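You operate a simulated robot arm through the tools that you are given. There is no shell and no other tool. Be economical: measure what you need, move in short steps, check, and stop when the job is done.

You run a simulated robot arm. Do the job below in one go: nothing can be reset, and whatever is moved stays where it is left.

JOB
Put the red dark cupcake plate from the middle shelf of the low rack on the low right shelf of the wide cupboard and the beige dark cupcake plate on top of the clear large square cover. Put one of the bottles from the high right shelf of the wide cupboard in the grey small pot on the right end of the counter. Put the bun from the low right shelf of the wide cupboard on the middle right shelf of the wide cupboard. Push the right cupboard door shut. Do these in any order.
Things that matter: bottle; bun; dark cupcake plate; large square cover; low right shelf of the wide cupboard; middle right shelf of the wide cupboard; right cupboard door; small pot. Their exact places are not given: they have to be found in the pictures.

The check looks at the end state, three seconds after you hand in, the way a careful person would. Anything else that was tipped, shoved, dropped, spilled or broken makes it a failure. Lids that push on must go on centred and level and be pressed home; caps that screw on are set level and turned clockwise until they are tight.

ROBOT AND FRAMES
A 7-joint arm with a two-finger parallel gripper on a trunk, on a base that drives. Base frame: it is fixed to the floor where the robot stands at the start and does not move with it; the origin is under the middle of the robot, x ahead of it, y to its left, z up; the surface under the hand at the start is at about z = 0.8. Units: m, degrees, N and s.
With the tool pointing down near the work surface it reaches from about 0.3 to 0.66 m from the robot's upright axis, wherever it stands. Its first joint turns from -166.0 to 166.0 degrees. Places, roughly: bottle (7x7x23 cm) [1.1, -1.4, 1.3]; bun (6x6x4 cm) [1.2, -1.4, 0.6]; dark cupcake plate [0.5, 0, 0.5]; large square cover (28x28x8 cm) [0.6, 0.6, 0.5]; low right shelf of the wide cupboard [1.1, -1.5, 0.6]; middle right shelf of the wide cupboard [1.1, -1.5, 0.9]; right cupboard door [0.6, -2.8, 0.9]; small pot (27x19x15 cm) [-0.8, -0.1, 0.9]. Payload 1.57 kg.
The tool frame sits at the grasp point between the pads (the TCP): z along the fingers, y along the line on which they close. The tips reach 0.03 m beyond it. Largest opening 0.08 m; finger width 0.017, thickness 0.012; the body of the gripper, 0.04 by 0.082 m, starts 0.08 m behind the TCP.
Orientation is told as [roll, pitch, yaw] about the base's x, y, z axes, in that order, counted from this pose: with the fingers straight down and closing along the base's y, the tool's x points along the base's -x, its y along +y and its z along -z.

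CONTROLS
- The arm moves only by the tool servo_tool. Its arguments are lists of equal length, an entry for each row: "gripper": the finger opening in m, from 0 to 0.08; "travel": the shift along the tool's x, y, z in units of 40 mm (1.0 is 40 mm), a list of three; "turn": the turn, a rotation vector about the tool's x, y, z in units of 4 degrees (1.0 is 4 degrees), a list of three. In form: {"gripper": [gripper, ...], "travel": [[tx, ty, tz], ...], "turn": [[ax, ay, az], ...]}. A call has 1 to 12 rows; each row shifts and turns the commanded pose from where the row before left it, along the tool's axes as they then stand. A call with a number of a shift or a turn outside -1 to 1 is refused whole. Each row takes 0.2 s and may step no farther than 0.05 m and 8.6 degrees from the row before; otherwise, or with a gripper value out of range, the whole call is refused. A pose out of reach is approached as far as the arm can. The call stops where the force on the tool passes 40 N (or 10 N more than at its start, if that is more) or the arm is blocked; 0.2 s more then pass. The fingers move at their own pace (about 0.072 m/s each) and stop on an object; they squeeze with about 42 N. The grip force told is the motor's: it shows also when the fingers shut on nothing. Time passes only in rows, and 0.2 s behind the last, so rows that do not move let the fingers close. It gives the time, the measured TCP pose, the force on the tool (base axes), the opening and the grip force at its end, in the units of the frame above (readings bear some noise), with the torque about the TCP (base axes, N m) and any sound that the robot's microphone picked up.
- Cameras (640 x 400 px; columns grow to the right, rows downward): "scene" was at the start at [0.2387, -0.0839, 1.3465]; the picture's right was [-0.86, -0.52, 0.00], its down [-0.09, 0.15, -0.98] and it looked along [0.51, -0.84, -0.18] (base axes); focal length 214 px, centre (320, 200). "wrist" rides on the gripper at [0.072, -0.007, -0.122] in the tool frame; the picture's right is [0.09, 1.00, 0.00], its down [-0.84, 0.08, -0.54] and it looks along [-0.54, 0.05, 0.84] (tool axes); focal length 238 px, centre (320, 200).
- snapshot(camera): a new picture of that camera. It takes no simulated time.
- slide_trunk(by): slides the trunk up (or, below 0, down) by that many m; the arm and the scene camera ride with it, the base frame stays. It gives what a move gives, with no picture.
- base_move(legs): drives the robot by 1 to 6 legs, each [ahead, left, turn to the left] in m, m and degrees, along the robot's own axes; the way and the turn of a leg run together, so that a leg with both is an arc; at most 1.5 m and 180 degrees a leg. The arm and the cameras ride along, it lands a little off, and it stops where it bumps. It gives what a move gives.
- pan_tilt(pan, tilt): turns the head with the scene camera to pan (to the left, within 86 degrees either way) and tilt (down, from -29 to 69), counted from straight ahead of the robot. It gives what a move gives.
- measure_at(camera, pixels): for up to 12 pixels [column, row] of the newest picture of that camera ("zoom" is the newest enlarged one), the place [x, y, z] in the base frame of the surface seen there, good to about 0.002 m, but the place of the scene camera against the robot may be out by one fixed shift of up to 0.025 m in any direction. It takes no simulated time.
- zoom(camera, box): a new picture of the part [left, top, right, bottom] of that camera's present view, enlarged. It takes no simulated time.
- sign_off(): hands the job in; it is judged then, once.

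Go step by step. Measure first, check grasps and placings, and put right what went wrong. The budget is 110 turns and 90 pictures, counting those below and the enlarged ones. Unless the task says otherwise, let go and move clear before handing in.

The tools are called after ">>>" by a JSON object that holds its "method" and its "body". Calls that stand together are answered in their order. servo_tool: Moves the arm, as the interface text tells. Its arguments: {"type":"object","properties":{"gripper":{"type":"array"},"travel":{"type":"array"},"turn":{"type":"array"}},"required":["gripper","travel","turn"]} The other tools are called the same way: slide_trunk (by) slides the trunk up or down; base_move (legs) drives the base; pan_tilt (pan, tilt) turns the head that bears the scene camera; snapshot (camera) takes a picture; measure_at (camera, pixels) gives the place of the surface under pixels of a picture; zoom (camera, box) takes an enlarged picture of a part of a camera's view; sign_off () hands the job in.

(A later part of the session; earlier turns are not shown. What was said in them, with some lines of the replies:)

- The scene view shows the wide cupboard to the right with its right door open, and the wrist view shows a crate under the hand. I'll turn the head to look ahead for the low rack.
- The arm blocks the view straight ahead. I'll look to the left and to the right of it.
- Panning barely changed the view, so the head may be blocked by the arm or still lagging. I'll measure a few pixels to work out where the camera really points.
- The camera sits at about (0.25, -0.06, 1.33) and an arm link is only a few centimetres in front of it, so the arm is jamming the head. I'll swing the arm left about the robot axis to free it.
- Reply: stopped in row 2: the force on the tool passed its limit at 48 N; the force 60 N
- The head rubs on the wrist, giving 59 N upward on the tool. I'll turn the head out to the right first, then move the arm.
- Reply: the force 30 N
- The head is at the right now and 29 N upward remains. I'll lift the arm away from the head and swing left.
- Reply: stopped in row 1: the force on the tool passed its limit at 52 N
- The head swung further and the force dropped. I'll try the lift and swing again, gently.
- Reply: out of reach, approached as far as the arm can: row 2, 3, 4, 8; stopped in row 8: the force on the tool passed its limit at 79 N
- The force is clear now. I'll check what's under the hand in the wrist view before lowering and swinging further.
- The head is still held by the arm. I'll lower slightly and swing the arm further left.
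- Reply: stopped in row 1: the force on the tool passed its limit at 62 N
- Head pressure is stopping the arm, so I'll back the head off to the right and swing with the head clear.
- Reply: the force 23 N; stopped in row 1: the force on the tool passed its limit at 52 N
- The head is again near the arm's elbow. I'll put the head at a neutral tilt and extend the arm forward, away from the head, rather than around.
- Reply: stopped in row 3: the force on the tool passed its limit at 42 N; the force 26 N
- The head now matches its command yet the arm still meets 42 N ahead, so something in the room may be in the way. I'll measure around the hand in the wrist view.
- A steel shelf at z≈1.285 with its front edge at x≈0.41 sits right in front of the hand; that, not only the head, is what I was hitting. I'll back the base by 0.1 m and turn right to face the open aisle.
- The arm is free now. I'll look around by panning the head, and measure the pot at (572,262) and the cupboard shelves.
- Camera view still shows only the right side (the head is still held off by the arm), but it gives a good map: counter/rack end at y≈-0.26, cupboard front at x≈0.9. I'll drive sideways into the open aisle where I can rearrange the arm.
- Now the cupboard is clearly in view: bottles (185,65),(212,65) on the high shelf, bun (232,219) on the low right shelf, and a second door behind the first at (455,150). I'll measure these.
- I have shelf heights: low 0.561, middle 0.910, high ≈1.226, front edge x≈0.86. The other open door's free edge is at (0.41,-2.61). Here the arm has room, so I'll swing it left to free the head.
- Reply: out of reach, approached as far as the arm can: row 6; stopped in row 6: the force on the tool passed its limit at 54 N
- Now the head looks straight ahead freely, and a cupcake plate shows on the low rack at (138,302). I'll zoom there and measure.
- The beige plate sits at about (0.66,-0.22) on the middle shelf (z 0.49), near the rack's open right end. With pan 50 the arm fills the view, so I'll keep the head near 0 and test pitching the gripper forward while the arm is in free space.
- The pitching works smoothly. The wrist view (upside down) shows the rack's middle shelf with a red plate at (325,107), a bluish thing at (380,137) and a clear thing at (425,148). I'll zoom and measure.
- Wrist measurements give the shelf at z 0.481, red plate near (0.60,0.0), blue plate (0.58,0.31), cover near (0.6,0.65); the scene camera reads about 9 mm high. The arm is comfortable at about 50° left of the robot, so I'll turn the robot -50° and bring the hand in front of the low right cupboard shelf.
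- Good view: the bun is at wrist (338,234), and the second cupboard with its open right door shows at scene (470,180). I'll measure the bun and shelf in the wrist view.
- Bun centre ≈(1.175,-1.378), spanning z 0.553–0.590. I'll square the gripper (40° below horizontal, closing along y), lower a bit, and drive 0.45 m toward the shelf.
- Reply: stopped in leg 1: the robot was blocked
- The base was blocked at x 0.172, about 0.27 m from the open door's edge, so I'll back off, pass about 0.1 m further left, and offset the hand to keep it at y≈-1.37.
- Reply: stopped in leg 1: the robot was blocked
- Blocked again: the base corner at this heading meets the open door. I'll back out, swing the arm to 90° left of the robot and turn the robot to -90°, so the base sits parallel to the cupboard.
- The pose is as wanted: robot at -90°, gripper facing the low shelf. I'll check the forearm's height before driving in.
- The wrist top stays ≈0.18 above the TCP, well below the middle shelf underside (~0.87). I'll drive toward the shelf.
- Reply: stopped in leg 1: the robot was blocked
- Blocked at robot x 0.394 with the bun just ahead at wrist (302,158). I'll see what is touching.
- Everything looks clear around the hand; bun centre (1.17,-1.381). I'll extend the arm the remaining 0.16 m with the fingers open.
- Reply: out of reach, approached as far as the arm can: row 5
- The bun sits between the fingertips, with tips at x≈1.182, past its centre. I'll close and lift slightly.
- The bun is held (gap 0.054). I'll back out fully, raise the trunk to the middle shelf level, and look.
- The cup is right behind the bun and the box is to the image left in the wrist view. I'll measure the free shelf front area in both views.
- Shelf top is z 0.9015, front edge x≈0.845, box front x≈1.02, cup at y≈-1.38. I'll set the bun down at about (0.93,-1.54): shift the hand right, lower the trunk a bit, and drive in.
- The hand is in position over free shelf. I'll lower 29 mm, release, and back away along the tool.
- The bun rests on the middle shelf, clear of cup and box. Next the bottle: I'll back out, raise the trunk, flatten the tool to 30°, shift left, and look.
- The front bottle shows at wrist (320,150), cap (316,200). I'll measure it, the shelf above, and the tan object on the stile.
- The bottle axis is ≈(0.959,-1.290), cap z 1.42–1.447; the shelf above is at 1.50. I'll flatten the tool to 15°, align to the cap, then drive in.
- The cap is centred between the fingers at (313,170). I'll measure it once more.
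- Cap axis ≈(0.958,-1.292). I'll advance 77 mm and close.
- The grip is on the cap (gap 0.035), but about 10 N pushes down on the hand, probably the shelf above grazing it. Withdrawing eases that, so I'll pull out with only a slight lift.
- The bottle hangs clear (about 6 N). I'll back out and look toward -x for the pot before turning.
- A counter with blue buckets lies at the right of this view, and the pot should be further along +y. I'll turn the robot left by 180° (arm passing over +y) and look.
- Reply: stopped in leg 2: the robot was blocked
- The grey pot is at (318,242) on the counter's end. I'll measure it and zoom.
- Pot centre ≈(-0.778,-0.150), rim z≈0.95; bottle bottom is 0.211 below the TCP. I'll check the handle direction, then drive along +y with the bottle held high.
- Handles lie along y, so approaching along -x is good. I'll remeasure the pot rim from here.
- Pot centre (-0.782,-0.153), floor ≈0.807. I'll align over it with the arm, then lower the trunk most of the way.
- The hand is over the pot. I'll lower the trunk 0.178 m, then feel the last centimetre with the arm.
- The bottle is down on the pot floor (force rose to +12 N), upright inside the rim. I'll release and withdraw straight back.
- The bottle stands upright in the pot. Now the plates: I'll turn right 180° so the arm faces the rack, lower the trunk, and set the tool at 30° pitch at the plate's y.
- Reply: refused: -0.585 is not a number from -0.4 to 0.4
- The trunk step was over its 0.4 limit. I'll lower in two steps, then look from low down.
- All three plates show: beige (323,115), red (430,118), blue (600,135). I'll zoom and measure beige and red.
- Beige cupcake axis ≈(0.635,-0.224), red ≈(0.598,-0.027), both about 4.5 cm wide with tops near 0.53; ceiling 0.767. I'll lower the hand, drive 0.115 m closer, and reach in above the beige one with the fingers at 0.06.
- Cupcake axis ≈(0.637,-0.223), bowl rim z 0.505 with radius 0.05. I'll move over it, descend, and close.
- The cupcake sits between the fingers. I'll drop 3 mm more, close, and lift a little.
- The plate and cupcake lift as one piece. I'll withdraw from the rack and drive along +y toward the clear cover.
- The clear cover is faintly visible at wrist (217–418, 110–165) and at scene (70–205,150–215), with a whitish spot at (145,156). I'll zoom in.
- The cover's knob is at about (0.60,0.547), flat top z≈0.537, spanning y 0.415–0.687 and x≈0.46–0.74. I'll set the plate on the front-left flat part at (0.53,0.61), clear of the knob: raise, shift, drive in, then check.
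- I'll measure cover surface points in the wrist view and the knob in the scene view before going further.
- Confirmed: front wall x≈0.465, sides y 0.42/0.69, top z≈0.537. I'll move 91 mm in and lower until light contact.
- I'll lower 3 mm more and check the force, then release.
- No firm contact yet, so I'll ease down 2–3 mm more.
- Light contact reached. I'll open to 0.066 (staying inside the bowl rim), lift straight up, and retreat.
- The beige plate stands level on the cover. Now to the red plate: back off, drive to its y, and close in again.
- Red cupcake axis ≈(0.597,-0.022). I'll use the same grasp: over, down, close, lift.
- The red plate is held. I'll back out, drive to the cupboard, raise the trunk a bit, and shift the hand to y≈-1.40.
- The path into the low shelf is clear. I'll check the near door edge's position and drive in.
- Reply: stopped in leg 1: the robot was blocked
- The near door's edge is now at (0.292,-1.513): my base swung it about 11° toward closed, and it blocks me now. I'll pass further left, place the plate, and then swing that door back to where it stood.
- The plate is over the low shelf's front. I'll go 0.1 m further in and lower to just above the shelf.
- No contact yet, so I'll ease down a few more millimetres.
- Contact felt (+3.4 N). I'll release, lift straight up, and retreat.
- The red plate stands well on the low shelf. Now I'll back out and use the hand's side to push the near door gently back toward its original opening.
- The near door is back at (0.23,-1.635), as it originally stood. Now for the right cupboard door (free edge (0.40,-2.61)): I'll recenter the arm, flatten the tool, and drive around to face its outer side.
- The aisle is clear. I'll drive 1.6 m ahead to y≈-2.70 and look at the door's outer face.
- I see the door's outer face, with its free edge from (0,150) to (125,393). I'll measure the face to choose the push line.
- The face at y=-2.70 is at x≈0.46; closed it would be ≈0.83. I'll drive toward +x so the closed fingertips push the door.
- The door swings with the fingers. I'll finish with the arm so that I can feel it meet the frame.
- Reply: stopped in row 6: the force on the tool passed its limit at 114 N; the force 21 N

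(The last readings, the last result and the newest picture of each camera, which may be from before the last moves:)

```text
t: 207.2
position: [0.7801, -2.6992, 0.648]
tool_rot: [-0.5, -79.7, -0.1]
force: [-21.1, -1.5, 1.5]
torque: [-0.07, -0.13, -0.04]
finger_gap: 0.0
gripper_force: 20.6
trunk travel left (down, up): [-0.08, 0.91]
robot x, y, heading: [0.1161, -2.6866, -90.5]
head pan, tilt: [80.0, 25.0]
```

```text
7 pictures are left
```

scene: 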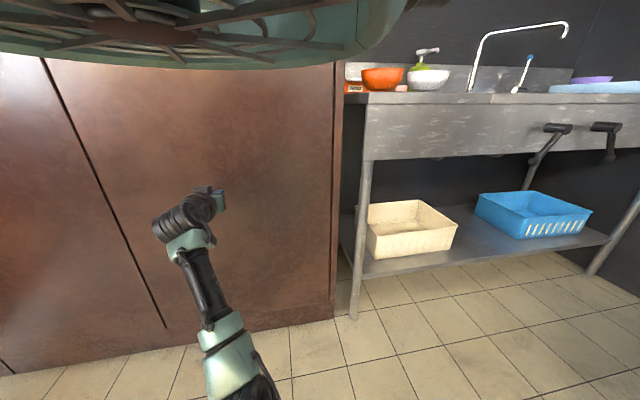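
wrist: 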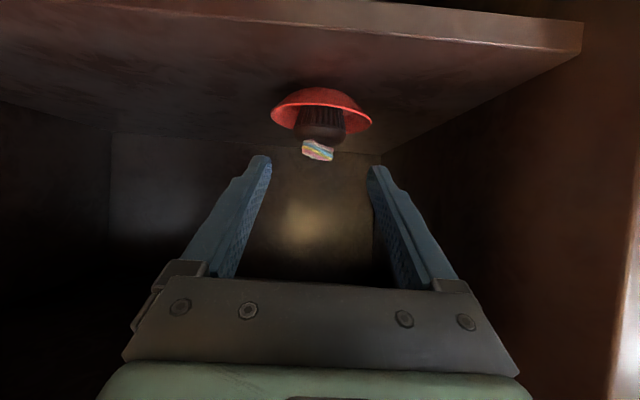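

The door has met the frame and looks flush with its neighbour. I'll withdraw and verify it stays shut.

>>> {"method": "servo_tool", "body": {"gripper": [0, 0, 0, 0, 0], "travel": [[0.17, 0, -0.95], [0.17, 0, -0.95], [0.17, 0, -0.95], [0.17, 0, -0.95], [0.17, 0, -0.95]], "turn": [[0, 0, 0], [0, 0, 0], [0, 0, 0], [0, 0, 0], [0, 0, 0]]}}

>>> {"method": "base_move", "body": {"legs": [[0, -0.35, 0]]}}

>>> {"method": "pan_tilt", "body": {"pan": 84, "tilt": 15}}

>>> {"method": "snapshot", "body": {"camera": "scene"}}

```text
t: 208.4
position: [0.5876, -2.6946, 0.6463]
tool_rot: [-0.6, -79.8, 0.0]
force: [0.3, 0.2, 0.5]
torque: [0.0, 0.01, 0.01]
finger_gap: 0.0
gripper_force: 21.4
trunk travel left (down, up): [-0.08, 0.91]
robot x, y, heading: [0.1116, -2.6885, -90.7]
head pan, tilt: [80.0, 25.0]
```

```text
t: 210.7
position: [0.2447, -2.692, 0.6469]
tool_rot: [-0.6, -79.7, -0.1]
force: [-0.5, 0.3, 0.8]
torque: [0.0, 0.0, 0.0]
finger_gap: 0.0
gripper_force: 21.3
trunk travel left (down, up): [-0.08, 0.91]
robot x, y, heading: [-0.2317, -2.684, -90.4]
head pan, tilt: [80.0, 25.0]
```

```text
t: 211.4
position: [0.2468, -2.6913, 0.6476]
tool_rot: [-0.6, -79.7, -0.1]
force: [-0.5, 0.0, -0.1]
torque: [0.0, 0.0, 0.02]
finger_gap: 0.0001
gripper_force: 20.9
trunk travel left (down, up): [-0.08, 0.91]
robot x, y, heading: [-0.2298, -2.6884, -90.4]
head pan, tilt: [84.0, 15.0]
```

```text
6 pictures are left
```

scene: 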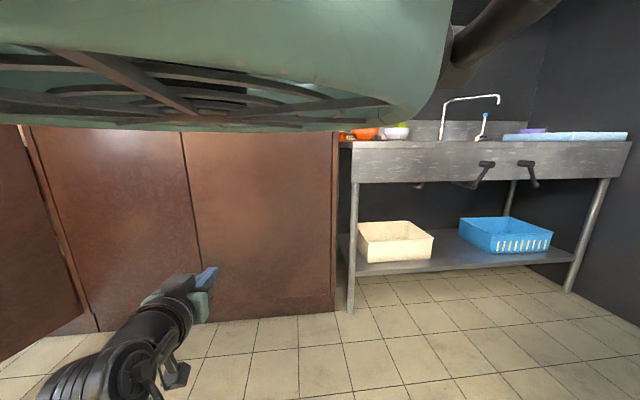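

>>> {"method": "measure_at", "body": {"camera": "scene", "pixels": [[170, 200], [200, 200], [260, 200], [325, 200], [70, 200], [200, 160]]}}

```text
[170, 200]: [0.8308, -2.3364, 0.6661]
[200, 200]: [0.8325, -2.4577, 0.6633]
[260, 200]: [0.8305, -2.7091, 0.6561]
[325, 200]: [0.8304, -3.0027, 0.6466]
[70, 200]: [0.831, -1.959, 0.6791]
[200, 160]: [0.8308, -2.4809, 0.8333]
```

The right cupboard door is shut: its face is at x≈0.831 along its full width, flush with its neighbour. Everything else is placed and the arm is clear, so I'm handing in.

>>> {"method": "sign_off", "body": {}}

```text
The job is handed in.
```

All five items are done and handed in:
- **Red plate:** on the low right shelf of the wide cupboard.
- **Beige plate:** on the flat top of the clear cover, beside its knob.
- **Bottle:** upright in the grey pot.
- **Bun:** on the middle right shelf of the wide cupboard.
- **Right cupboard door:** I took this to be the door at y≈-2.8, and it is shut flush.

My base also swung the wide cupboard's own open door about 11° while turning. I pushed it back to within about 2 cm of where it stood.
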